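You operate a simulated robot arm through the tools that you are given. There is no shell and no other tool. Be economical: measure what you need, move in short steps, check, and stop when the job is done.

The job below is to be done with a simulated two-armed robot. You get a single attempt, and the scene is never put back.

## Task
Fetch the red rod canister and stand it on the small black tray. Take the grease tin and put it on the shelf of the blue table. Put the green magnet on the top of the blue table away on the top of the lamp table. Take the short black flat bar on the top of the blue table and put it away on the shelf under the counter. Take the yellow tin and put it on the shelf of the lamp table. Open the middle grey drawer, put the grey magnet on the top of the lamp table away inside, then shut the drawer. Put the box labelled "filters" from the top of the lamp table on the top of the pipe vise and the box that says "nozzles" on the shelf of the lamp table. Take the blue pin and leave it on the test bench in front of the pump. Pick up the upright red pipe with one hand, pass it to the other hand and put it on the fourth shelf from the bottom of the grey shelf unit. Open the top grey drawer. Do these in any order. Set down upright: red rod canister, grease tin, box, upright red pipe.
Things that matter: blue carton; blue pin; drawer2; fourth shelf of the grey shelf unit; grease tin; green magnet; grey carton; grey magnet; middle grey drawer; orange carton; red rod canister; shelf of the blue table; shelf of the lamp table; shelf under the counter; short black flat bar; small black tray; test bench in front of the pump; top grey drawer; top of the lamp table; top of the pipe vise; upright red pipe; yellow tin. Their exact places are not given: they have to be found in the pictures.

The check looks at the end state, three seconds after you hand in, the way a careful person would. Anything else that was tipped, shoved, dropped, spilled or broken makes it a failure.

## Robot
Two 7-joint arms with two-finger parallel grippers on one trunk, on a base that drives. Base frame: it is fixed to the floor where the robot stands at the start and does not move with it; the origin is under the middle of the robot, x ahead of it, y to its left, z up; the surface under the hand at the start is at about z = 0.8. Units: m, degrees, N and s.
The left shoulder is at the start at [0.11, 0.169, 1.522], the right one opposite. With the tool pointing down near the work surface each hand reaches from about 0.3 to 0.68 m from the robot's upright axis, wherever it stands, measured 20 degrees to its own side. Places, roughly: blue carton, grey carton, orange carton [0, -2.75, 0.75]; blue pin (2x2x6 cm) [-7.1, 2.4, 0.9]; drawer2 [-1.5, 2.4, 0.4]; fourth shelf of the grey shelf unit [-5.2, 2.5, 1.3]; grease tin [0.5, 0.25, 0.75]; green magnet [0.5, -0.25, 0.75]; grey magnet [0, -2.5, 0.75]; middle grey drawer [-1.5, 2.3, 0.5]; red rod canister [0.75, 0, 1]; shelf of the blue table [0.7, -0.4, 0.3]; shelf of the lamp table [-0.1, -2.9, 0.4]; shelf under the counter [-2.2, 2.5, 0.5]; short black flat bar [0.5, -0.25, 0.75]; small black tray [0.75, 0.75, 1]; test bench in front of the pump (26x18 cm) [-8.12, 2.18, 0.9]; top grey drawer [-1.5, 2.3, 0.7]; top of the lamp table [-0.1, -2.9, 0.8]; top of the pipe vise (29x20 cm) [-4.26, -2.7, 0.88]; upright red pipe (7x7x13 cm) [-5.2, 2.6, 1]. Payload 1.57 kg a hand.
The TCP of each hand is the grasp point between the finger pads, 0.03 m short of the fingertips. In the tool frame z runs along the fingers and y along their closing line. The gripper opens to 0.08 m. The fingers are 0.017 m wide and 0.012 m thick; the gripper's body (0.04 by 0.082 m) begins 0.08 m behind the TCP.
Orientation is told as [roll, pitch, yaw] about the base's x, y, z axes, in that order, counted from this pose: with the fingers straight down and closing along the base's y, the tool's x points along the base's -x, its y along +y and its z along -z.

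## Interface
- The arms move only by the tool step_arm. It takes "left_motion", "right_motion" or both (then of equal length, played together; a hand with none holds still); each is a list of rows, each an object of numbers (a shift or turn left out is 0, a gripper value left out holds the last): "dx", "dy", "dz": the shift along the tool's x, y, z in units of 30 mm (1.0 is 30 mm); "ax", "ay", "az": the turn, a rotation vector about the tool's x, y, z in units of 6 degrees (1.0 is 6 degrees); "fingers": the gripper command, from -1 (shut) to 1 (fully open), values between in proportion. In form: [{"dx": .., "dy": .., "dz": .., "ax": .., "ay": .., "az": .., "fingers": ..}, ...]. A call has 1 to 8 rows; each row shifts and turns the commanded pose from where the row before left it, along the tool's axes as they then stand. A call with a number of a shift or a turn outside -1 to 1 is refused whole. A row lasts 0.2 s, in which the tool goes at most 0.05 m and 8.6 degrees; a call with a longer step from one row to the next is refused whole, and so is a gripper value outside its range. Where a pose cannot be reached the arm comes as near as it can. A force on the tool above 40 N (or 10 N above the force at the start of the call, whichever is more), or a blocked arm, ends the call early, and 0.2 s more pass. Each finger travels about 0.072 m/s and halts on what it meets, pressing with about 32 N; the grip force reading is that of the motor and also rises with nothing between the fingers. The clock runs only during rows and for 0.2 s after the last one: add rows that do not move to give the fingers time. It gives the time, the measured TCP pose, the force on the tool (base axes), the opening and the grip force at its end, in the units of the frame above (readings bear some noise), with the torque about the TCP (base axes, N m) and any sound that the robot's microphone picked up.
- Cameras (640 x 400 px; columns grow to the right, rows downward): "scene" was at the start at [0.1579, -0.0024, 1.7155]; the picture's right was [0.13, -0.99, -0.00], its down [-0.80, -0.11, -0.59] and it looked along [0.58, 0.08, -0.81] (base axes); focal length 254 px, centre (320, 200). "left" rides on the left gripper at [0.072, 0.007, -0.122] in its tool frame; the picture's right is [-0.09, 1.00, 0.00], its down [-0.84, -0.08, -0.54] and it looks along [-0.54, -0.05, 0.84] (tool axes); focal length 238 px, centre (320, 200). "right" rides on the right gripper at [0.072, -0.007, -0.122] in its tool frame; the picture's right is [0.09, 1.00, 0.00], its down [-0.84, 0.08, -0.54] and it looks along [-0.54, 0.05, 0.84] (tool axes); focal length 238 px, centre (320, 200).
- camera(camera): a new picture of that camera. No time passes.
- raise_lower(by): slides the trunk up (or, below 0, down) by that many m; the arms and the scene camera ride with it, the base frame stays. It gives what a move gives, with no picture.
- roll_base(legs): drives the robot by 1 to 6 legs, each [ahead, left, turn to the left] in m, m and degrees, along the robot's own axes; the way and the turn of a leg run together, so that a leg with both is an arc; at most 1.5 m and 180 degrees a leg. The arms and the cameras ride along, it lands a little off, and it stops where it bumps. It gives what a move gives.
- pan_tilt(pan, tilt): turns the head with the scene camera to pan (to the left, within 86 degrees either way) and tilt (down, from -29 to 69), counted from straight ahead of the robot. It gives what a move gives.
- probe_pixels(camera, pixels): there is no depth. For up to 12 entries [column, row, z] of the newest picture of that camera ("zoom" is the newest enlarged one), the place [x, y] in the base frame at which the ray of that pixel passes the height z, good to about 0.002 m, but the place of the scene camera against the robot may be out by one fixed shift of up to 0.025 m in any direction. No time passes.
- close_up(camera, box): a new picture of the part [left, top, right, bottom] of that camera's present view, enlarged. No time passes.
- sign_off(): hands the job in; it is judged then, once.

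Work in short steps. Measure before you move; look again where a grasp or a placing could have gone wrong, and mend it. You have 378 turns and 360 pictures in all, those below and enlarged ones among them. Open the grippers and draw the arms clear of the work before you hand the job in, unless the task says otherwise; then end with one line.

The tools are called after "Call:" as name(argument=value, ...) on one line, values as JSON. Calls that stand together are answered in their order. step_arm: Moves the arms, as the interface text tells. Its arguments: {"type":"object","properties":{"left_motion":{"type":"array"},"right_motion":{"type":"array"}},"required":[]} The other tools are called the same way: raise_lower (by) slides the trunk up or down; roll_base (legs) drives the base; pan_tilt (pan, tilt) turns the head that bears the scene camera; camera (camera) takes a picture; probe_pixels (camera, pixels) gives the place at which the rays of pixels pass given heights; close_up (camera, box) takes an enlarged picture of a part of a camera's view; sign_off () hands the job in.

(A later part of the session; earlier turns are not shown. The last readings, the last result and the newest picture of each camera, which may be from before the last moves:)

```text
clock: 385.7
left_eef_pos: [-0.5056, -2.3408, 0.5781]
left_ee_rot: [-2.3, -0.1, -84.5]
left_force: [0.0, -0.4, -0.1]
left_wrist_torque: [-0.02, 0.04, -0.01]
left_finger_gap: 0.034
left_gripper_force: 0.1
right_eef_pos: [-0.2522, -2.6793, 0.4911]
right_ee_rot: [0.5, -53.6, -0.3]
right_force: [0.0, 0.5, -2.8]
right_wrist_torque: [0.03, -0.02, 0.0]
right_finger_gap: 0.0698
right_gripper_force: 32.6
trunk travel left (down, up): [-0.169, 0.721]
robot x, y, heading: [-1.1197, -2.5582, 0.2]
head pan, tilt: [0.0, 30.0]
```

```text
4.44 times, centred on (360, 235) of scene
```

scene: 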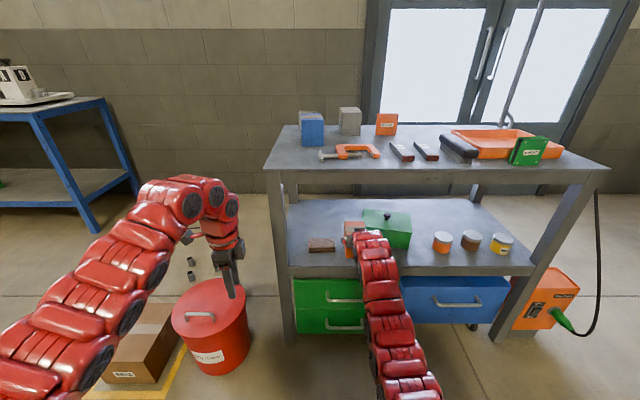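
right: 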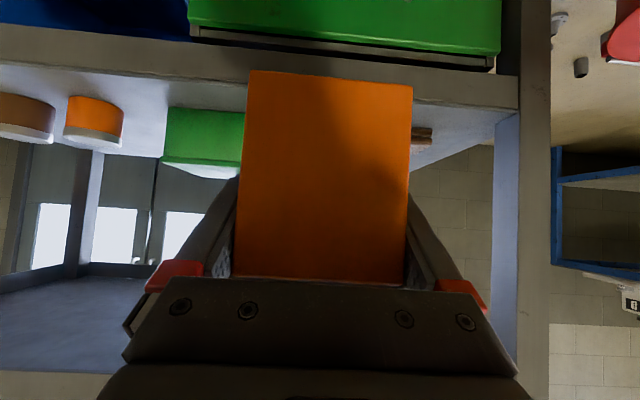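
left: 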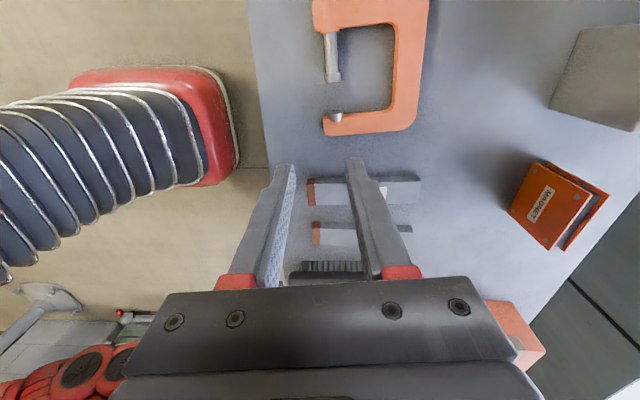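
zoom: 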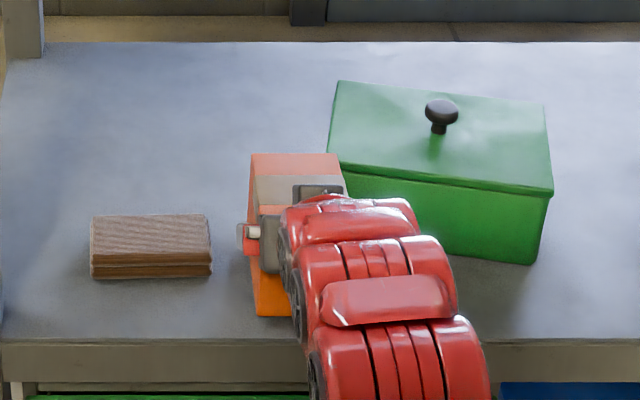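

The green box looks slightly turned — the carton may have nudged it. I lift 3 cm, back out to the earlier pose and compare.

Call:
step_arm(right_motion=[{"dx": -0.27, "dz": -0.2}, {"dx": -0.27, "dz": -0.2}, {"dx": -0.27, "dz": -0.2}, {"dx": -0.27, "dz": -0.2}])

Call:
roll_base(legs=[[-0.185, 0, 0]])

Call:
close_up(camera="scene", box=[290, 180, 410, 255])

```text
clock: 386.7
left_eef_pos: [-0.506, -2.3417, 0.5776]
left_ee_rot: [-2.3, 0.0, -84.5]
left_force: [-0.1, -0.1, 0.0]
left_wrist_torque: [-0.02, 0.0, -0.05]
left_finger_gap: 0.0342
left_gripper_force: 0.1
right_eef_pos: [-0.2525, -2.6799, 0.5302]
right_ee_rot: [0.5, -53.5, -0.2]
right_force: [-0.9, 0.0, -2.3]
right_wrist_torque: [-0.04, 0.01, 0.0]
right_finger_gap: 0.0699
right_gripper_force: 31.9
trunk travel left (down, up): [-0.169, 0.721]
robot x, y, heading: [-1.1223, -2.5534, 0.2]
head pan, tilt: [0.0, 30.0]
```

```text
clock: 388.2
left_eef_pos: [-0.6874, -2.3426, 0.5781]
left_ee_rot: [-2.2, -0.1, -84.5]
left_force: [0.3, -0.2, -0.8]
left_wrist_torque: [0.01, 0.0, 0.01]
left_finger_gap: 0.0342
left_gripper_force: 0.1
right_eef_pos: [-0.4347, -2.6795, 0.5322]
right_ee_rot: [0.5, -53.5, -0.3]
right_force: [0.1, 1.3, -0.9]
right_wrist_torque: [0.01, 0.04, 0.0]
right_finger_gap: 0.0699
right_gripper_force: 31.9
trunk travel left (down, up): [-0.169, 0.721]
robot x, y, heading: [-1.2977, -2.5568, -0.0]
head pan, tilt: [0.0, 30.0]
```

```text
5.33 times, centred on (350, 218) of scene
```

zoom: 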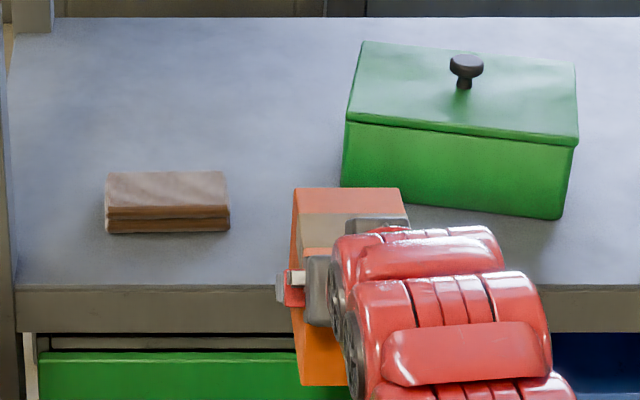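

It was pushed ~3 cm and turned. I measure the old and new corner positions to put it back.

Call:
probe_pixels(camera="zoom", pixels=[[341, 68, 0.53], [548, 68, 0.53], [595, 150, 0.53], [362, 42, 0.53], [575, 63, 0.53], [578, 138, 0.53], [345, 122, 0.53], [578, 228, 0.445], [563, 218, 0.445], [341, 187, 0.445], [467, 62, 0.56], [464, 78, 0.56]])

```text
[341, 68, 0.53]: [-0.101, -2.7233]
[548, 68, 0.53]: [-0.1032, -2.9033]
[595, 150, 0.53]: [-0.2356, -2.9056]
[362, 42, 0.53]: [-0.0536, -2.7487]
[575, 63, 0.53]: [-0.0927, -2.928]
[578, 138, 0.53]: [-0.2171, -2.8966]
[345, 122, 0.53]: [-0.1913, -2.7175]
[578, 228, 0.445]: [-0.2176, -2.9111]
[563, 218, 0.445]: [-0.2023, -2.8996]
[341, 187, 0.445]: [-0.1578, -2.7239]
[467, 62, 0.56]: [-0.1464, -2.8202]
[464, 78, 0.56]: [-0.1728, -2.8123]
```

The green box moved ~3 cm with −8° turn; I'll restore it afterwards. First I set the carton in the free area behind the brush: move the left hand inward, lower the trunk and raise the carton.

Call:
raise_lower(by=-0.14)

Call:
step_arm(right_motion=[{"dx": -0.5, "dz": -0.37}, {"dx": -0.5, "dz": -0.37}, {"dx": -0.5, "dz": -0.37}, {"dx": -0.5, "dz": -0.37}, {"dx": -0.5, "dz": -0.37}, {"dx": -0.5, "dz": -0.37}, {"dx": -0.5, "dz": -0.37}, {"dx": -0.5, "dz": -0.37}], left_motion=[{"dx": -0.7}, {"dx": -0.7}, {"dx": -0.7}, {"dx": -0.7}, {"dx": -0.7}, {"dx": -0.7}, {"dx": -0.7}, {"dx": -0.7}])

Call:
camera(camera="right")

Call:
camera(camera="scene")

```text
clock: 389.9
left_eef_pos: [-0.6862, -2.341, 0.4383]
left_ee_rot: [-2.3, 0.0, -84.6]
left_force: [0.5, -0.9, -0.4]
left_wrist_torque: [0.0, 0.02, 0.02]
left_finger_gap: 0.0339
left_gripper_force: 0.0
right_eef_pos: [-0.4351, -2.6805, 0.3913]
right_ee_rot: [0.5, -53.5, -0.3]
right_force: [0.6, 0.0, -1.6]
right_wrist_torque: [-0.03, 0.01, -0.03]
right_finger_gap: 0.0696
right_gripper_force: 32.4
trunk travel left (down, up): [-0.029, 0.861]
robot x, y, heading: [-1.3011, -2.5547, 0.1]
head pan, tilt: [0.0, 30.0]
```

```text
clock: 391.7
left_eef_pos: [-0.6721, -2.5064, 0.4377]
left_ee_rot: [-2.2, 0.1, -84.5]
left_force: [-1.0, 1.1, 0.6]
left_wrist_torque: [0.0, -0.03, 0.0]
left_finger_gap: 0.0339
left_gripper_force: 0.1
right_eef_pos: [-0.4349, -2.6817, 0.5395]
right_ee_rot: [0.4, -53.4, -0.2]
right_force: [0.1, 1.6, -2.7]
right_wrist_torque: [-0.01, 0.0, -0.01]
right_finger_gap: 0.0697
right_gripper_force: 31.7
trunk travel left (down, up): [-0.029, 0.861]
robot x, y, heading: [-1.3037, -2.5565, 0.0]
head pan, tilt: [0.0, 30.0]
```

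```text
197 pictures are left
```

right: 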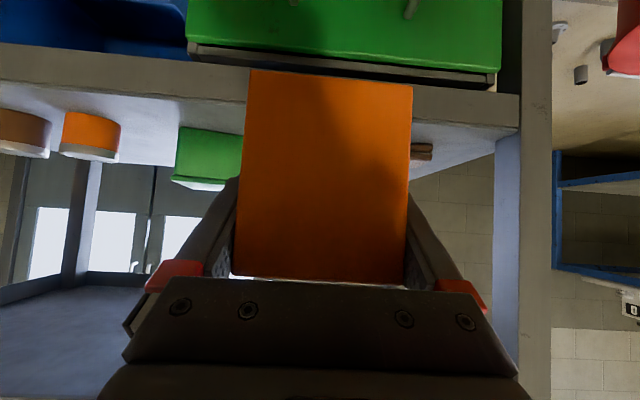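

```text
196 pictures are left
```

scene: 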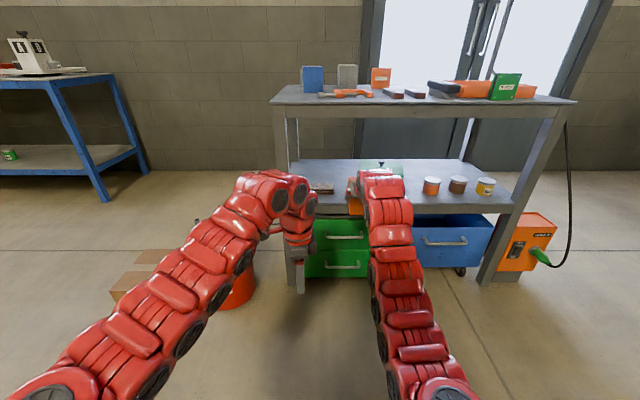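

Brush top ≈0.475; carton bottom ≈0.497. I raise 1.5 cm, shift left 0.08 m and drive forward 0.25 m.

Call:
step_arm(right_motion=[{"dx": -0.27, "dz": -0.2}, {"dx": -0.2, "dz": -0.15}])

Call:
roll_base(legs=[[0, 0.08, 0], [0.24, 0, 0]])

Call:
camera(camera="scene")

Call:
camera(camera="right")

```text
clock: 392.3
left_eef_pos: [-0.6731, -2.5081, 0.4368]
left_ee_rot: [-2.2, 0.0, -84.6]
left_force: [0.0, 0.3, -0.1]
left_wrist_torque: [-0.03, -0.02, 0.01]
left_finger_gap: 0.0339
left_gripper_force: 0.1
right_eef_pos: [-0.4338, -2.6818, 0.5587]
right_ee_rot: [0.5, -53.4, -0.3]
right_force: [-0.4, -0.3, -1.9]
right_wrist_torque: [-0.01, 0.0, 0.0]
right_finger_gap: 0.0699
right_gripper_force: 31.9
trunk travel left (down, up): [-0.029, 0.861]
robot x, y, heading: [-1.2983, -2.5556, -0.0]
head pan, tilt: [0.0, 30.0]
```

```text
clock: 394.7
left_eef_pos: [-0.43, -2.4254, 0.4377]
left_ee_rot: [-2.3, 0.0, -84.4]
left_force: [0.3, 0.0, 0.3]
left_wrist_torque: [-0.02, 0.01, 0.04]
left_finger_gap: 0.0341
left_gripper_force: 0.0
right_eef_pos: [-0.1912, -2.5991, 0.5576]
right_ee_rot: [0.5, -53.4, 0.0]
right_force: [0.0, -0.3, -2.0]
right_wrist_torque: [0.0, 0.07, -0.02]
right_finger_gap: 0.07
right_gripper_force: 31.7
trunk travel left (down, up): [-0.029, 0.861]
robot x, y, heading: [-1.061, -2.4765, 0.0]
head pan, tilt: [0.0, 30.0]
```

```text
195 pictures are left
```

scene: 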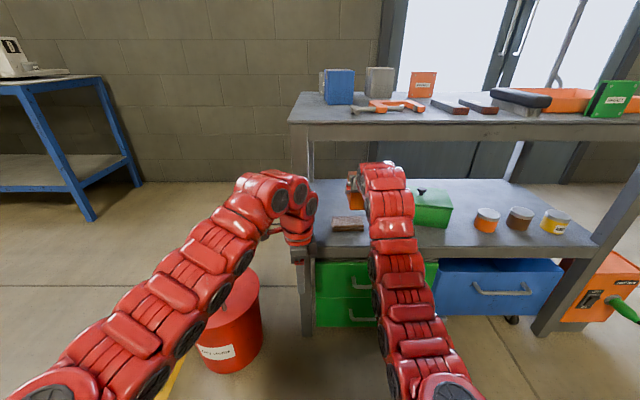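

```text
194 pictures are left
```

right: 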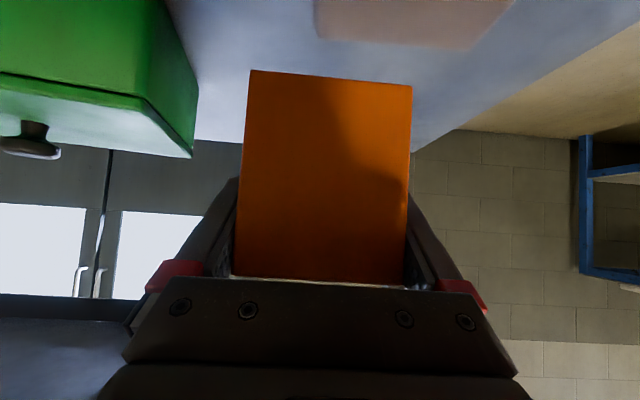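

Call:
probe_pixels(camera="right", pixels=[[415, 47, 0.475], [320, 38, 0.475], [475, 47, 0.475], [194, 155, 0.53], [195, 60, 0.445]])

```text
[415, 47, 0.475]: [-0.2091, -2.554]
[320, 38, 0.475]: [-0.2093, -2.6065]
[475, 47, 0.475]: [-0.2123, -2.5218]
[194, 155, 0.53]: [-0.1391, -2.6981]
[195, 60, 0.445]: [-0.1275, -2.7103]
```

Clear. I extend the arm 0.1 m forward at level, then lower.

Call:
step_arm(right_motion=[{"dz": 0.45, "dx": -0.33}, {"dz": 0.45, "dx": -0.33}, {"dz": 0.45, "dx": -0.33}, {"dz": 0.45, "dx": -0.33}, {"dz": 0.45, "dx": -0.33}, {"dz": 0.45, "dx": -0.33}])

Call:
step_arm(right_motion=[{"dx": 0.27, "dz": 0.2}, {"dx": 0.27, "dz": 0.2}, {"dx": 0.27, "dz": 0.2}, {"dx": 0.27, "dz": 0.2}, {"dx": 0.27, "dz": 0.2}, {"dx": 0.2, "dz": 0.15}])

Call:
camera(camera="right")

```text
clock: 396.1
left_eef_pos: [-0.4287, -2.4263, 0.4367]
left_ee_rot: [-2.2, 0.1, -84.5]
left_force: [-1.2, 0.5, 0.1]
left_wrist_torque: [-0.05, -0.01, 0.03]
left_finger_gap: 0.0339
left_gripper_force: 0.1
right_eef_pos: [-0.1405, -2.6003, 0.558]
right_ee_rot: [0.5, -53.4, -0.2]
right_force: [0.9, -0.7, -2.5]
right_wrist_torque: [0.01, 0.0, -0.01]
right_finger_gap: 0.0697
right_gripper_force: 32.0
right hand out of reach, approached as far as the arm can: row 4, 5, 6
trunk travel left (down, up): [-0.029, 0.861]
robot x, y, heading: [-1.057, -2.475, 0.2]
head pan, tilt: [0.0, 30.0]
```

```text
clock: 397.5
left_eef_pos: [-0.4289, -2.4269, 0.4375]
left_ee_rot: [-2.2, 0.2, -84.5]
left_force: [-1.2, -0.1, -0.6]
left_wrist_torque: [-0.02, 0.0, 0.02]
left_finger_gap: 0.0339
left_gripper_force: 0.1
right_eef_pos: [-0.1407, -2.5993, 0.4999]
right_ee_rot: [0.5, -53.4, -0.1]
right_force: [-0.4, 0.1, -2.3]
right_wrist_torque: [0.03, 0.01, -0.01]
right_finger_gap: 0.0699
right_gripper_force: 32.6
trunk travel left (down, up): [-0.029, 0.861]
robot x, y, heading: [-1.0585, -2.4745, 0.1]
head pan, tilt: [0.0, 30.0]
```

```text
193 pictures are left
```

right: 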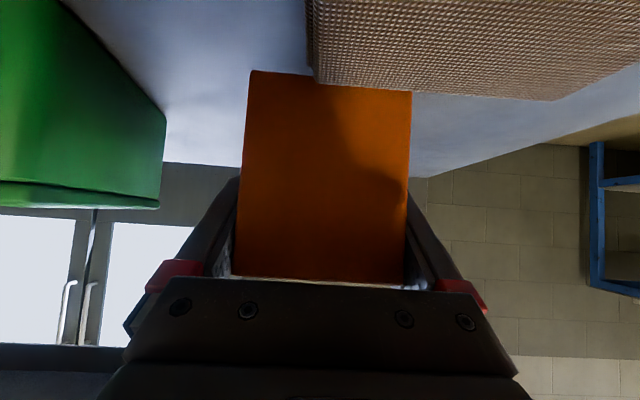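

The carton is just behind the brush (gap ~3 cm). I lower the last centimetre.

Call:
step_arm(right_motion=[{"dx": 0.13, "dz": 0.1}, {"dx": 0.13, "dz": 0.1}])

Call:
step_arm(right_motion=[{"dx": 0.1, "dz": 0.07}])

Call:
step_arm(right_motion=[{"dx": 0.1, "dz": 0.07}])

```text
clock: 398.1
left_eef_pos: [-0.4299, -2.4267, 0.4382]
left_ee_rot: [-2.3, 0.0, -84.4]
left_force: [0.1, 0.3, -0.1]
left_wrist_torque: [-0.02, 0.03, -0.01]
left_finger_gap: 0.034
left_gripper_force: 0.0
right_eef_pos: [-0.14, -2.5994, 0.489]
right_ee_rot: [0.4, -53.4, 0.0]
right_force: [0.0, 0.1, -2.1]
right_wrist_torque: [0.0, 0.02, 0.01]
right_finger_gap: 0.0698
right_gripper_force: 31.6
trunk travel left (down, up): [-0.029, 0.861]
robot x, y, heading: [-1.0584, -2.4798, 0.0]
head pan, tilt: [0.0, 30.0]
```

```text
clock: 398.5
left_eef_pos: [-0.4291, -2.4264, 0.4379]
left_ee_rot: [-2.3, -0.1, -84.4]
left_force: [0.1, 0.1, -0.4]
left_wrist_torque: [-0.01, 0.01, -0.03]
left_finger_gap: 0.0339
left_gripper_force: 0.0
right_eef_pos: [-0.1407, -2.6012, 0.4859]
right_ee_rot: [0.6, -53.4, -0.1]
right_force: [0.0, 0.1, -2.3]
right_wrist_torque: [0.01, 0.02, -0.02]
right_finger_gap: 0.0695
right_gripper_force: 31.9
trunk travel left (down, up): [-0.029, 0.861]
robot x, y, heading: [-1.0578, -2.4769, -0.0]
head pan, tilt: [0.0, 30.0]
```

```text
clock: 398.9
left_eef_pos: [-0.4307, -2.4258, 0.437]
left_ee_rot: [-2.2, 0.1, -84.4]
left_force: [-0.7, -0.2, 0.1]
left_wrist_torque: [0.03, -0.04, -0.04]
left_finger_gap: 0.0339
left_gripper_force: 0.0
right_eef_pos: [-0.1412, -2.5999, 0.4845]
right_ee_rot: [0.4, -53.6, -0.2]
right_force: [1.7, -0.3, 2.5]
right_wrist_torque: [-0.17, 0.14, 0.05]
right_finger_gap: 0.0699
right_gripper_force: 32.2
trunk travel left (down, up): [-0.029, 0.861]
robot x, y, heading: [-1.0605, -2.4749, 0.1]
head pan, tilt: [0.0, 30.0]
```

Contact. I open and withdraw along the fingers, then look.

Call:
step_arm(right_motion=[{"fingers": 1}, {}, {"dz": -0.5}, {"dz": -0.8}, {"dz": -0.8}, {"dz": -0.8}, {"dz": -0.8}])

Call:
camera(camera="right")

```text
clock: 400.5
left_eef_pos: [-0.4304, -2.4266, 0.4381]
left_ee_rot: [-2.4, 0.0, -84.4]
left_force: [-0.9, 0.1, -0.2]
left_wrist_torque: [0.0, 0.01, 0.04]
left_finger_gap: 0.0343
left_gripper_force: 0.0
right_eef_pos: [-0.2305, -2.6021, 0.5494]
right_ee_rot: [0.6, -53.4, -0.1]
right_force: [-0.1, -0.6, 0.6]
right_wrist_torque: [-0.03, 0.02, -0.02]
right_finger_gap: 0.0802
right_gripper_force: 0.2
trunk travel left (down, up): [-0.029, 0.861]
robot x, y, heading: [-1.0573, -2.4802, 0.0]
head pan, tilt: [0.0, 30.0]
```

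```text
192 pictures are left
```

right: 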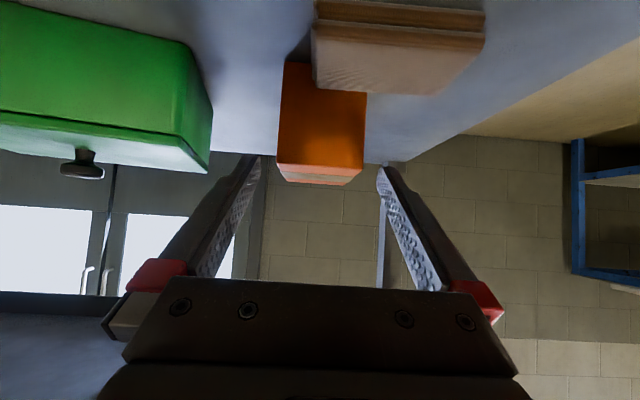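

Nozzles box is placed. Now to restore the green box by its knob: I back off, shift right 0.21 m and look.

Call:
roll_base(legs=[[-0.16, 0, 0], [0, -0.21, 0]])

Call:
camera(camera="right")

Call:
close_up(camera="right", box=[220, 40, 440, 200])

```text
clock: 403.2
left_eef_pos: [-0.5922, -2.6365, 0.4376]
left_ee_rot: [-2.2, 0.0, -84.5]
left_force: [0.7, -0.1, -0.3]
left_wrist_torque: [0.02, 0.03, 0.01]
left_finger_gap: 0.0341
left_gripper_force: 0.0
right_eef_pos: [-0.3943, -2.8124, 0.5501]
right_ee_rot: [0.5, -53.4, -0.2]
right_force: [0.1, -0.1, -0.3]
right_wrist_torque: [-0.01, 0.0, 0.04]
right_finger_gap: 0.0798
right_gripper_force: 0.0
trunk travel left (down, up): [-0.029, 0.861]
robot x, y, heading: [-1.219, -2.6842, -0.1]
head pan, tilt: [0.0, 30.0]
```

```text
191 pictures are left
```

right: 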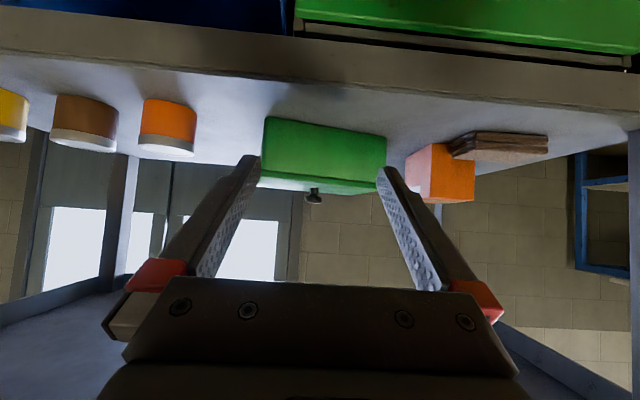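

```text
2.50 times, centred on (330, 120) of right
```

zoom: 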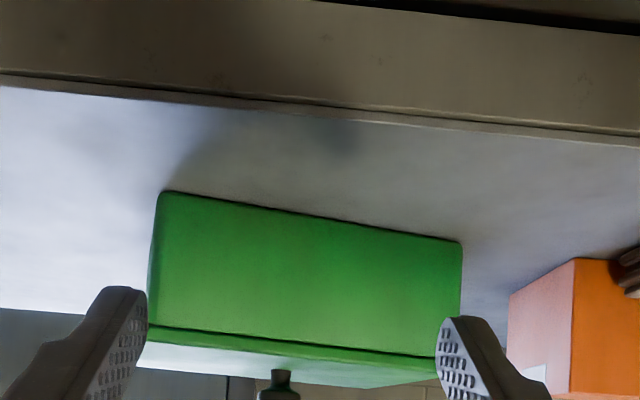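

Call:
probe_pixels(camera="zoom", pixels=[[160, 190, 0.445], [462, 241, 0.445], [148, 326, 0.53], [460, 358, 0.53], [148, 326, 0.52], [460, 358, 0.52], [320, 105, 0.445]])

```text
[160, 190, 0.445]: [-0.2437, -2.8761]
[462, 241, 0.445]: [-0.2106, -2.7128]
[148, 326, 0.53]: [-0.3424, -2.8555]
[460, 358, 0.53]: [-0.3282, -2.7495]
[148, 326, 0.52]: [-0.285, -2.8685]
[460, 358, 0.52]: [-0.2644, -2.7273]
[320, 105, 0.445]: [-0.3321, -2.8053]
```

I advance: base 0.13 m, then the arm, to bring open fingers around the knob at about (−0.17, −2.806).

Call:
roll_base(legs=[[0.13, 0, 0]])

Call:
step_arm(right_motion=[{"dx": -0.35, "dz": -0.2}, {"dz": 0.4, "dx": -0.3}, {"dz": 0.4, "dx": -0.3}])

Call:
camera(camera="right")

```text
clock: 404.5
left_eef_pos: [-0.4591, -2.6365, 0.4379]
left_ee_rot: [-2.2, 0.0, -84.5]
left_force: [-0.8, -0.1, 0.5]
left_wrist_torque: [-0.02, 0.01, 0.02]
left_finger_gap: 0.0343
left_gripper_force: 0.1
right_eef_pos: [-0.2611, -2.8113, 0.55]
right_ee_rot: [0.6, -53.4, -0.3]
right_force: [0.2, -0.1, -0.2]
right_wrist_torque: [0.01, -0.02, 0.0]
right_finger_gap: 0.0799
right_gripper_force: 0.1
trunk travel left (down, up): [-0.029, 0.861]
robot x, y, heading: [-1.0901, -2.6882, 0.0]
head pan, tilt: [0.0, 30.0]
```

```text
clock: 405.3
left_eef_pos: [-0.4593, -2.6366, 0.4374]
left_ee_rot: [-2.2, 0.0, -84.5]
left_force: [0.7, -0.2, -0.1]
left_wrist_torque: [-0.01, 0.02, 0.0]
left_finger_gap: 0.0339
left_gripper_force: 0.0
right_eef_pos: [-0.2295, -2.8101, 0.5631]
right_ee_rot: [0.5, -53.6, -0.2]
right_force: [-0.3, 0.4, -0.1]
right_wrist_torque: [0.01, 0.04, -0.02]
right_finger_gap: 0.0802
right_gripper_force: 0.0
trunk travel left (down, up): [-0.029, 0.861]
robot x, y, heading: [-1.0878, -2.6845, 0.1]
head pan, tilt: [0.0, 30.0]
```

```text
189 pictures are left
```

right: 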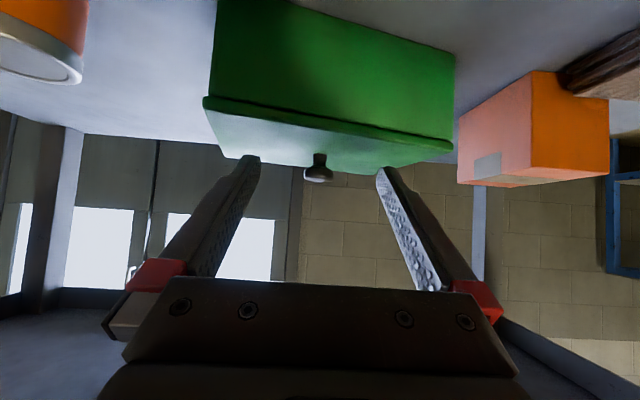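

Call:
probe_pixels(camera="right", pixels=[[319, 176, 0.555], [319, 176, 0.545], [319, 168, 0.55], [210, 100, 0.52], [210, 100, 0.53], [453, 148, 0.52], [453, 148, 0.53], [320, 153, 0.53], [320, 153, 0.52]])

```text
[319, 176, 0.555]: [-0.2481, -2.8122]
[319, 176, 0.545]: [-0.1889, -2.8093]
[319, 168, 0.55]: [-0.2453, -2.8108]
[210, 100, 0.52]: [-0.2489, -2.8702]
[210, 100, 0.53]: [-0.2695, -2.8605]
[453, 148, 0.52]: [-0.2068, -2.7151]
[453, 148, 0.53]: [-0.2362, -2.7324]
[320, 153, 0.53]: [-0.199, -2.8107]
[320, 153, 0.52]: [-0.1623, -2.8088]
```

Knob head ≈ (−0.172, −2.809, 0.543). I move the pads onto it and close.

Call:
step_arm(right_motion=[{"dz": 0.5, "dx": -0.2}, {"dz": 0.5, "dx": -0.2}, {"dz": 0.53, "dx": -0.2}, {"fingers": -1}, {}, {}, {}])

Call:
camera(camera="right")

```text
clock: 406.9
left_eef_pos: [-0.4593, -2.6364, 0.4375]
left_ee_rot: [-2.2, 0.0, -84.5]
left_force: [0.5, -0.9, 0.2]
left_wrist_torque: [0.04, 0.02, 0.04]
left_finger_gap: 0.0342
left_gripper_force: 0.0
right_eef_pos: [-0.1814, -2.8121, 0.5501]
right_ee_rot: [0.5, -53.6, -0.2]
right_force: [1.7, 0.9, -0.1]
right_wrist_torque: [-0.01, -0.11, 0.01]
right_finger_gap: 0.0252
right_gripper_force: 32.5
trunk travel left (down, up): [-0.029, 0.861]
robot x, y, heading: [-1.0861, -2.6874, 0.1]
head pan, tilt: [0.0, 30.0]
```

```text
188 pictures are left
```

right: 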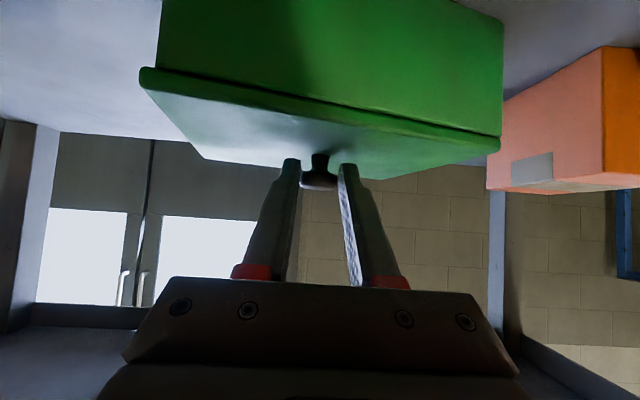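

Knob gripped. I pull gently toward −x with a small yaw, half way first.

Call:
step_arm(right_motion=[{"dz": -0.2, "dx": 0.15, "dy": 0.075, "ax": -0.33, "az": -0.25}, {"dz": -0.2, "dx": 0.15, "dy": 0.075, "ax": -0.33, "az": -0.25}, {}])

Call:
camera(camera="right")

```text
clock: 407.7
left_eef_pos: [-0.4604, -2.6367, 0.4381]
left_ee_rot: [-2.2, 0.0, -84.4]
left_force: [-0.4, -0.7, -0.7]
left_wrist_torque: [0.0, 0.01, 0.03]
left_finger_gap: 0.0344
left_gripper_force: 0.1
right_eef_pos: [-0.1975, -2.8067, 0.5484]
right_ee_rot: [0.4, -53.5, 4.8]
right_force: [0.5, -0.1, 3.8]
right_wrist_torque: [0.0, -0.17, -0.07]
right_finger_gap: 0.0247
right_gripper_force: 32.2
trunk travel left (down, up): [-0.029, 0.861]
robot x, y, heading: [-1.0923, -2.6828, -0.3]
head pan, tilt: [0.0, 30.0]
```

```text
187 pictures are left
```

right: 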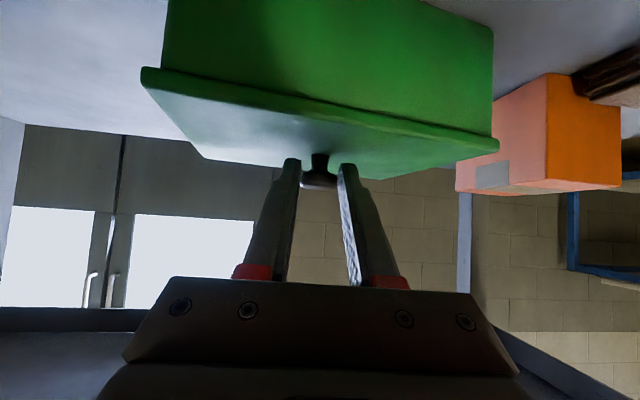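

The box follows with translation and rotation. I do the second half.

Call:
step_arm(right_motion=[{"dz": -0.2, "dx": 0.15, "dy": 0.075, "ax": -0.33, "az": -0.25}, {"dz": -0.2, "dx": 0.15, "dy": 0.075, "ax": -0.33, "az": -0.25}, {}])

Call:
close_up(camera="right", box=[100, 0, 540, 220])

Call:
camera(camera="scene")

```text
clock: 408.5
left_eef_pos: [-0.4611, -2.6364, 0.4387]
left_ee_rot: [-2.3, -0.1, -84.5]
left_force: [-0.1, 0.8, -0.6]
left_wrist_torque: [0.03, -0.01, -0.03]
left_finger_gap: 0.0341
left_gripper_force: 0.1
right_eef_pos: [-0.2123, -2.8069, 0.55]
right_ee_rot: [0.1, -53.5, 9.9]
right_force: [1.9, -2.3, 6.4]
right_wrist_torque: [0.06, -0.19, -0.11]
right_finger_gap: 0.0246
right_gripper_force: 32.2
trunk travel left (down, up): [-0.029, 0.861]
robot x, y, heading: [-1.0864, -2.6883, -0.1]
head pan, tilt: [0.0, 30.0]
```

```text
1.45 times, centred on (320, 110) of right
```

zoom: 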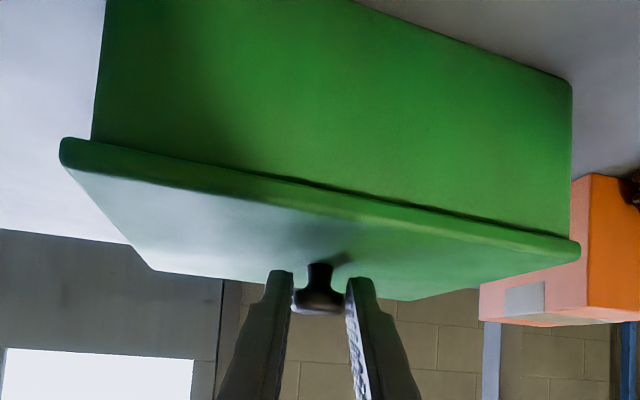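

```text
185 pictures are left
```

scene: 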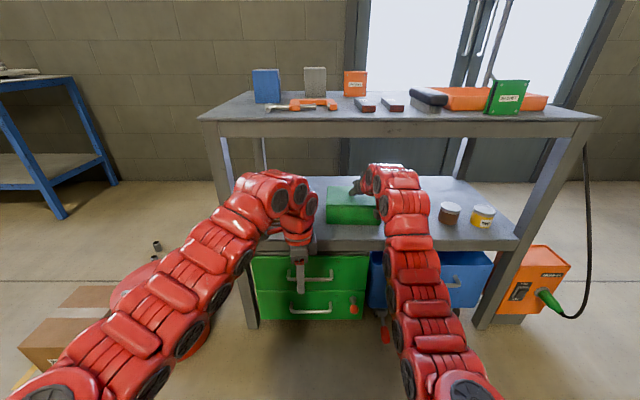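

I release, retreat, and recreate the earlier viewing pose for a direct comparison.

Call:
step_arm(right_motion=[{"fingers": 1}, {}, {"dz": -0.8}, {"dz": -0.8}, {"dz": -0.8}, {"dz": -0.8}])

Call:
roll_base(legs=[[-0.215, 0, 0], [0, 0.137, 0]])

Call:
raise_lower(by=0.14)

Call:
close_up(camera="scene", box=[290, 180, 410, 255])

```text
clock: 409.9
left_eef_pos: [-0.4604, -2.6355, 0.4382]
left_ee_rot: [-2.3, 0.0, -84.6]
left_force: [-0.4, 0.0, 0.3]
left_wrist_torque: [0.04, 0.0, 0.0]
left_finger_gap: 0.034
left_gripper_force: 0.2
right_eef_pos: [-0.2906, -2.8179, 0.6059]
right_ee_rot: [0.3, -53.5, 9.8]
right_force: [-1.0, -0.1, -0.1]
right_wrist_torque: [0.0, 0.02, 0.02]
right_finger_gap: 0.08
right_gripper_force: 0.1
trunk travel left (down, up): [-0.029, 0.861]
robot x, y, heading: [-1.088, -2.6873, -0.0]
head pan, tilt: [0.0, 30.0]
```

```text
clock: 412.5
left_eef_pos: [-0.6748, -2.496, 0.4382]
left_ee_rot: [-2.3, 0.0, -84.6]
left_force: [-0.3, -0.2, 1.1]
left_wrist_torque: [0.02, -0.01, -0.01]
left_finger_gap: 0.0341
left_gripper_force: 0.0
right_eef_pos: [-0.5048, -2.679, 0.6052]
right_ee_rot: [0.3, -53.4, 9.8]
right_force: [-0.6, 0.3, -0.5]
right_wrist_torque: [-0.04, 0.01, -0.01]
right_finger_gap: 0.0802
right_gripper_force: 0.0
trunk travel left (down, up): [-0.029, 0.861]
robot x, y, heading: [-1.3027, -2.5497, 0.3]
head pan, tilt: [0.0, 30.0]
```

```text
clock: 414.2
left_eef_pos: [-0.6734, -2.4976, 0.5776]
left_ee_rot: [-2.2, 0.1, -84.6]
left_force: [-0.7, 0.5, 0.9]
left_wrist_torque: [0.0, -0.01, 0.01]
left_finger_gap: 0.0342
left_gripper_force: 0.1
right_eef_pos: [-0.5041, -2.6789, 0.745]
right_ee_rot: [0.4, -53.5, 9.8]
right_force: [1.4, 0.5, 0.3]
right_wrist_torque: [-0.01, 0.04, -0.03]
right_finger_gap: 0.08
right_gripper_force: 0.1
trunk travel left (down, up): [-0.169, 0.721]
robot x, y, heading: [-1.3051, -2.5431, -0.4]
head pan, tilt: [0.0, 30.0]
```

```text
5.33 times, centred on (350, 218) of scene
```

zoom: 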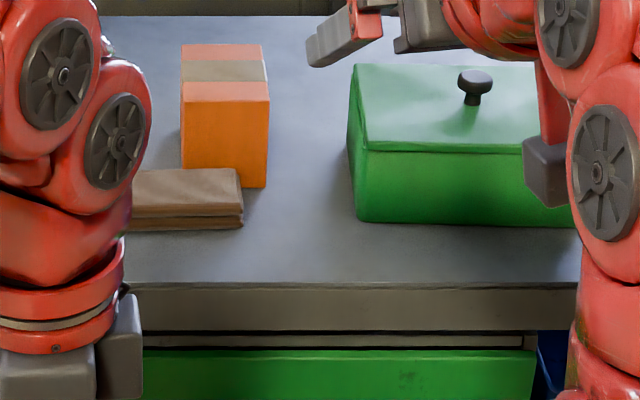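

The green box is back within a few millimetres. Next: raise the trunk, straighten the right hand's yaw, and approach the grey FILTERS carton.

Call:
raise_lower(by=0.35)

Call:
step_arm(right_motion=[{"ax": 0.66, "az": 0.5}, {"ax": 0.66, "az": 0.5}, {}], left_motion=[{"dz": -0.6}, {"dz": -0.6}, {"dz": -0.6}])

Call:
roll_base(legs=[[0.35, 0, 0.4]])

Call:
camera(camera="right")

Call:
camera(camera="left")

```text
clock: 417.6
left_eef_pos: [-0.6738, -2.4971, 0.929]
left_ee_rot: [-2.2, 0.0, -84.7]
left_force: [0.1, 0.3, 0.3]
left_wrist_torque: [0.03, -0.01, -0.01]
left_finger_gap: 0.0341
left_gripper_force: 0.0
right_eef_pos: [-0.5036, -2.6781, 1.0963]
right_ee_rot: [0.3, -53.5, 9.8]
right_force: [0.1, -0.4, -0.3]
right_wrist_torque: [0.02, -0.02, 0.0]
right_finger_gap: 0.0799
right_gripper_force: 0.0
trunk travel left (down, up): [-0.519, 0.371]
robot x, y, heading: [-1.3016, -2.5428, -0.1]
head pan, tilt: [0.0, 30.0]
```

```text
clock: 418.4
left_eef_pos: [-0.6616, -2.5, 0.9478]
left_ee_rot: [-2.0, 0.0, -84.7]
left_force: [0.6, 0.2, -0.7]
left_wrist_torque: [0.01, -0.04, 0.0]
left_finger_gap: 0.034
left_gripper_force: 0.1
left hand out of reach, approached as far as the arm can: row 2, 3
right_eef_pos: [-0.5033, -2.6797, 1.0956]
right_ee_rot: [0.5, -53.4, -0.4]
right_force: [0.2, -0.9, 0.0]
right_wrist_torque: [0.0, -0.02, -0.01]
right_finger_gap: 0.0798
right_gripper_force: 0.2
trunk travel left (down, up): [-0.519, 0.371]
robot x, y, heading: [-1.2999, -2.5459, -0.0]
head pan, tilt: [0.0, 30.0]
```

```text
clock: 420.7
left_eef_pos: [-0.3047, -2.4911, 0.9483]
left_ee_rot: [-2.3, 0.1, -84.1]
left_force: [-1.0, -0.6, -0.3]
left_wrist_torque: [-0.02, 0.04, 0.02]
left_finger_gap: 0.0339
left_gripper_force: 0.2
right_eef_pos: [-0.1472, -2.6706, 1.0953]
right_ee_rot: [0.5, -53.4, 0.2]
right_force: [0.1, -0.3, -0.6]
right_wrist_torque: [0.04, 0.01, 0.01]
right_finger_gap: 0.0802
right_gripper_force: 0.0
trunk travel left (down, up): [-0.519, 0.371]
robot x, y, heading: [-0.9489, -2.5424, 0.4]
head pan, tilt: [0.0, 30.0]
```

```text
183 pictures are left
```

right: 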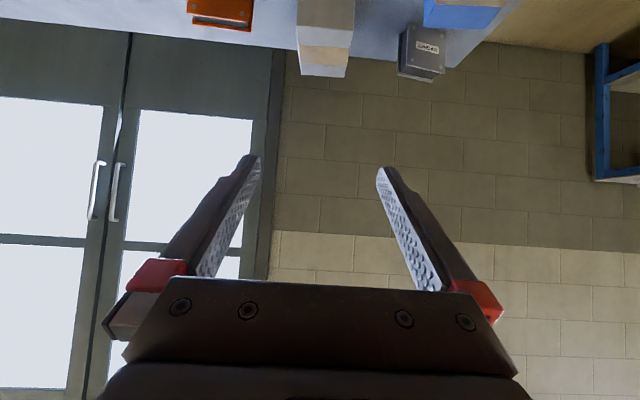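

```text
182 pictures are left
```

left: 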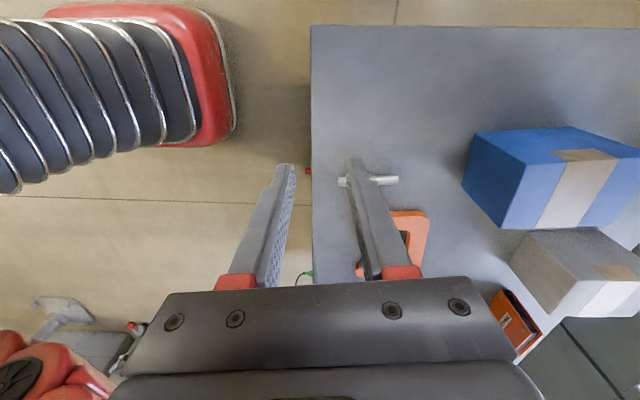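

I drive 0.1 m closer and lower the right hand to the pre-grasp in front of the grey carton.

Call:
roll_base(legs=[[0.1, 0, -0.4]])

Call:
step_arm(right_motion=[{"dx": 0.9, "dz": 0.45}, {"dx": 0.9, "dz": 0.45}, {"dx": 0.9, "dz": 0.45}, {"dx": 0.9, "dz": 0.45}, {"dx": 0.9, "dz": 0.45}, {"dx": 0.8, "dz": 0.45}])

Call:
camera(camera="right")

```text
clock: 421.8
left_eef_pos: [-0.2056, -2.4961, 0.9476]
left_ee_rot: [-2.1, 0.0, -84.6]
left_force: [0.3, -0.1, 0.0]
left_wrist_torque: [0.01, -0.02, 0.02]
left_finger_gap: 0.0339
left_gripper_force: 0.0
right_eef_pos: [-0.0492, -2.6758, 1.0946]
right_ee_rot: [0.4, -53.5, -0.2]
right_force: [0.4, 0.8, -0.4]
right_wrist_torque: [0.0, 0.0, -0.02]
right_finger_gap: 0.0802
right_gripper_force: 0.0
trunk travel left (down, up): [-0.519, 0.371]
robot x, y, heading: [-0.8477, -2.5418, -0.1]
head pan, tilt: [0.0, 30.0]
```

```text
clock: 423.2
left_eef_pos: [-0.2043, -2.4972, 0.9482]
left_ee_rot: [-2.2, 0.0, -84.6]
left_force: [1.0, -0.6, -0.2]
left_wrist_torque: [-0.01, 0.03, 0.04]
left_finger_gap: 0.034
left_gripper_force: 0.0
right_eef_pos: [-0.0785, -2.6758, 0.9169]
right_ee_rot: [0.4, -53.4, -0.2]
right_force: [0.5, -0.4, -0.5]
right_wrist_torque: [0.01, 0.03, -0.03]
right_finger_gap: 0.0799
right_gripper_force: 0.1
trunk travel left (down, up): [-0.519, 0.371]
robot x, y, heading: [-0.8464, -2.5442, -0.3]
head pan, tilt: [0.0, 30.0]
```

```text
181 pictures are left
```

right: 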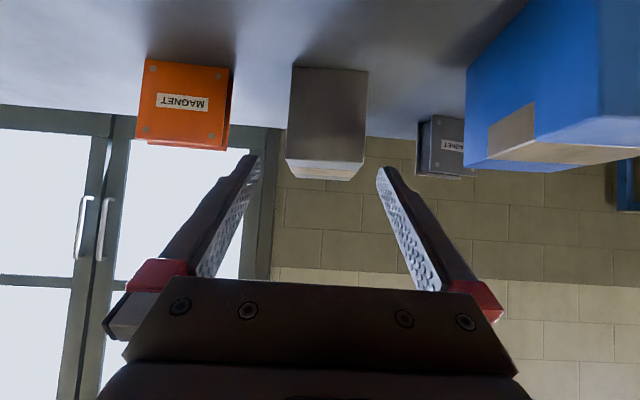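

Call:
probe_pixels(camera="right", pixels=[[292, 66, 0.8], [368, 71, 0.8], [286, 161, 0.88], [364, 163, 0.88], [286, 161, 0.89], [232, 60, 0.8], [466, 65, 0.8], [466, 165, 0.88]])

```text
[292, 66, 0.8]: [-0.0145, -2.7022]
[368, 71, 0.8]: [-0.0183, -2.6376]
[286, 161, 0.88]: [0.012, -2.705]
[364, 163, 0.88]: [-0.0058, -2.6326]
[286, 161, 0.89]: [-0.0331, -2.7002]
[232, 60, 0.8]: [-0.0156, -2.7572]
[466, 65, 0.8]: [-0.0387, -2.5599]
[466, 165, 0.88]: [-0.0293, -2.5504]
```

Grey carton: y −2.7035…−2.635, front x −0.016. I centre and advance most of the way.

Call:
step_arm(right_motion=[{"dz": 0.9, "dy": 0.23}, {"dz": 0.9}, {"dz": 0.7}, {}])

Call:
camera(camera="right")

```text
clock: 424.2
left_eef_pos: [-0.2057, -2.4967, 0.9486]
left_ee_rot: [-2.3, 0.0, -84.5]
left_force: [-0.2, -0.5, 0.5]
left_wrist_torque: [0.0, -0.01, 0.02]
left_finger_gap: 0.0341
left_gripper_force: 0.0
right_eef_pos: [-0.0194, -2.6695, 0.874]
right_ee_rot: [0.6, -53.5, -0.4]
right_force: [-0.3, 0.3, 0.8]
right_wrist_torque: [0.02, 0.02, -0.02]
right_finger_gap: 0.0796
right_gripper_force: 0.1
trunk travel left (down, up): [-0.519, 0.371]
robot x, y, heading: [-0.8486, -2.5434, -0.3]
head pan, tilt: [0.0, 30.0]
```

```text
180 pictures are left
```

right: 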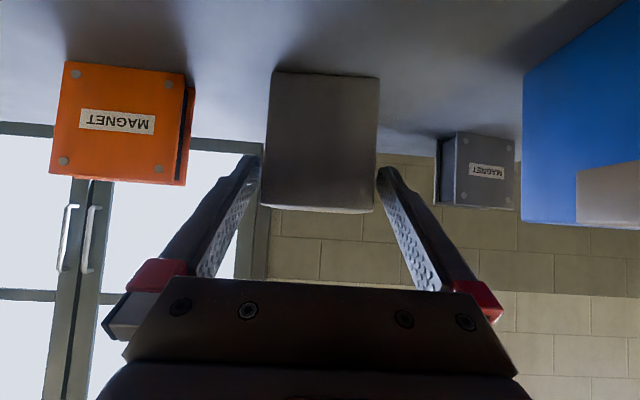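

Centred. I advance 5 cm, close, and lift slowly.

Call:
step_arm(right_motion=[{"dz": 0.5, "dy": -0.05}, {"dz": 0.6}, {"dz": 0.5}, {}, {"fingers": -1}, {}, {}])

Call:
step_arm(right_motion=[{"dx": -0.27, "dz": -0.2}, {"dx": -0.27, "dz": -0.2}, {"dx": -0.27, "dz": -0.2}, {"dx": -0.27, "dz": -0.2}, {"dx": -0.27, "dz": -0.2}, {"dx": -0.27, "dz": -0.2}, {"dx": -0.27, "dz": -0.2}, {"dx": -0.27, "dz": -0.2}])

Call:
camera(camera="right")

```text
clock: 425.8
left_eef_pos: [-0.2056, -2.4961, 0.947]
left_ee_rot: [-2.2, 0.0, -84.6]
left_force: [0.1, -0.2, 0.2]
left_wrist_torque: [-0.02, 0.03, -0.02]
left_finger_gap: 0.0342
left_gripper_force: 0.0
right_eef_pos: [0.021, -2.6706, 0.8467]
right_ee_rot: [0.5, -53.5, -0.2]
right_force: [0.6, -0.9, 0.0]
right_wrist_torque: [-0.06, -0.09, 0.04]
right_finger_gap: 0.0698
right_gripper_force: 31.8
trunk travel left (down, up): [-0.519, 0.371]
robot x, y, heading: [-0.8484, -2.5462, -0.1]
head pan, tilt: [0.0, 30.0]
```

```text
clock: 427.6
left_eef_pos: [-0.2052, -2.4977, 0.9481]
left_ee_rot: [-2.2, 0.0, -84.6]
left_force: [-0.7, -0.7, -0.2]
left_wrist_torque: [0.01, 0.02, 0.01]
left_finger_gap: 0.0342
left_gripper_force: 0.0
right_eef_pos: [0.0204, -2.6704, 0.9244]
right_ee_rot: [0.4, -53.2, -0.1]
right_force: [-0.5, -0.4, -3.1]
right_wrist_torque: [-0.01, 0.01, 0.02]
right_finger_gap: 0.0695
right_gripper_force: 31.5
trunk travel left (down, up): [-0.519, 0.371]
robot x, y, heading: [-0.8417, -2.5436, -0.1]
head pan, tilt: [0.0, 30.0]
```

```text
179 pictures are left
```

right: 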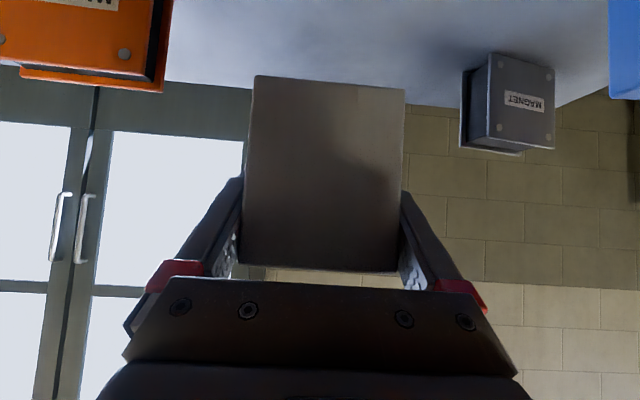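

FILTERS is held. I probe the grey magnet, then raise the right hand further and bring the left hand over the magnet.

Call:
probe_pixels(camera="right", pixels=[[494, 54, 0.8], [553, 67, 0.8], [498, 146, 0.877], [554, 148, 0.877], [463, 70, 0.8], [460, 147, 0.877], [610, 95, 0.88]])

Call:
step_arm(right_motion=[{"dx": -0.27, "dz": -0.3}, {"dx": -0.27, "dz": -0.3}, {"dx": -0.27, "dz": -0.3}, {"dx": -0.27, "dz": -0.3}, {"dx": -0.27, "dz": -0.3}, {"dx": -0.27, "dz": -0.3}])

Call:
camera(camera="left")

```text
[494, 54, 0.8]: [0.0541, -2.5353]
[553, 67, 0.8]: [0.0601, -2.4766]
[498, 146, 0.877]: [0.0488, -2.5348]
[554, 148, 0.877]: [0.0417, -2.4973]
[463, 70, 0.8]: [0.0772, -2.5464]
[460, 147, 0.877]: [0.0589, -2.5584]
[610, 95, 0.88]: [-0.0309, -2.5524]
```

```text
clock: 429.0
left_eef_pos: [-0.2051, -2.4967, 0.9487]
left_ee_rot: [-2.2, -0.1, -84.6]
left_force: [-0.1, -0.1, 0.1]
left_wrist_torque: [0.01, 0.05, -0.02]
left_finger_gap: 0.034
left_gripper_force: 0.0
right_eef_pos: [0.0062, -2.6704, 0.9979]
right_ee_rot: [0.5, -53.3, -0.1]
right_force: [-0.7, 0.4, -1.6]
right_wrist_torque: [0.01, 0.01, -0.02]
right_finger_gap: 0.0699
right_gripper_force: 31.3
trunk travel left (down, up): [-0.519, 0.371]
robot x, y, heading: [-0.8497, -2.542, -0.1]
head pan, tilt: [0.0, 30.0]
```

```text
178 pictures are left
```

left: 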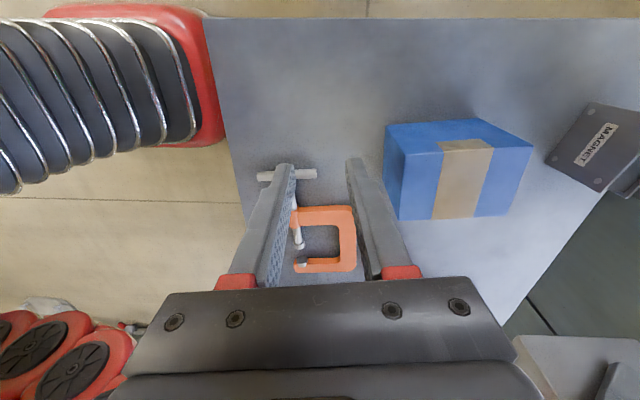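

I drive 7 cm closer, then move the left hand +x over the blue carton (clearance ~4 cm) toward the magnet and look.

Call:
step_arm(left_motion=[{"dz": -0.3, "fingers": 1}, {"dz": -0.3}])

Call:
roll_base(legs=[[0.07, 0, 0]])

Call:
step_arm(left_motion=[{"dy": 1, "dx": 0.09}, {"dy": 1, "dx": 0.09}, {"dy": 1, "dx": 0.09}, {"dy": 1, "dx": 0.09}])

Call:
camera(camera="left")

```text
clock: 429.6
left_eef_pos: [-0.1982, -2.4977, 0.9515]
left_ee_rot: [-2.0, 0.0, -84.6]
left_force: [0.3, -0.7, 0.6]
left_wrist_torque: [-0.01, 0.0, -0.01]
left_finger_gap: 0.08
left_gripper_force: 0.0
left hand out of reach, approached as far as the arm can: row 1, 2
right_eef_pos: [0.0073, -2.671, 0.9975]
right_ee_rot: [0.5, -53.4, -0.2]
right_force: [-0.5, -0.3, -2.3]
right_wrist_torque: [0.03, 0.01, -0.01]
right_finger_gap: 0.0696
right_gripper_force: 31.8
trunk travel left (down, up): [-0.519, 0.371]
robot x, y, heading: [-0.8462, -2.5407, 0.2]
head pan, tilt: [0.0, 30.0]
```

```text
clock: 430.6
left_eef_pos: [-0.1278, -2.501, 0.952]
left_ee_rot: [-2.2, -0.2, -84.6]
left_force: [0.2, 0.1, 0.2]
left_wrist_torque: [0.03, 0.01, 0.03]
left_finger_gap: 0.0803
left_gripper_force: 0.1
right_eef_pos: [0.0774, -2.6719, 0.9967]
right_ee_rot: [0.5, -53.4, -0.2]
right_force: [-0.1, -0.2, -2.3]
right_wrist_torque: [0.02, -0.01, -0.01]
right_finger_gap: 0.0698
right_gripper_force: 31.9
trunk travel left (down, up): [-0.519, 0.371]
robot x, y, heading: [-0.7794, -2.546, -0.3]
head pan, tilt: [0.0, 30.0]
```

```text
clock: 431.6
left_eef_pos: [-0.0808, -2.4901, 0.9482]
left_ee_rot: [-2.2, -0.1, -84.7]
left_force: [-0.3, -0.8, -0.4]
left_wrist_torque: [0.0, 0.0, 0.0]
left_finger_gap: 0.08
left_gripper_force: 0.2
left hand out of reach, approached as far as the arm can: row 2, 3, 4
right_eef_pos: [0.0753, -2.6727, 0.997]
right_ee_rot: [0.5, -53.4, -0.4]
right_force: [-0.5, 0.1, -2.1]
right_wrist_torque: [-0.02, 0.05, -0.01]
right_finger_gap: 0.0694
right_gripper_force: 31.8
trunk travel left (down, up): [-0.519, 0.371]
robot x, y, heading: [-0.7771, -2.5424, -0.1]
head pan, tilt: [0.0, 30.0]
```

```text
177 pictures are left
```

left: 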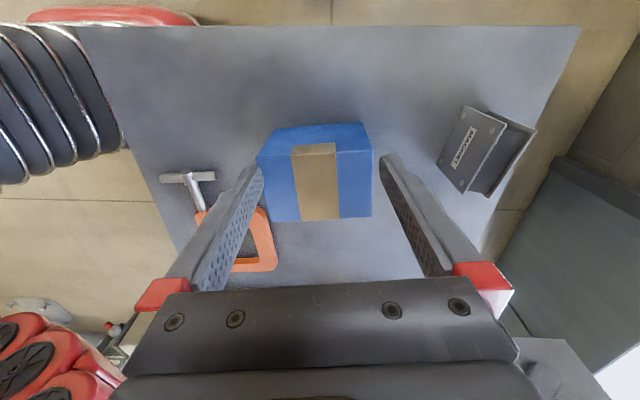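

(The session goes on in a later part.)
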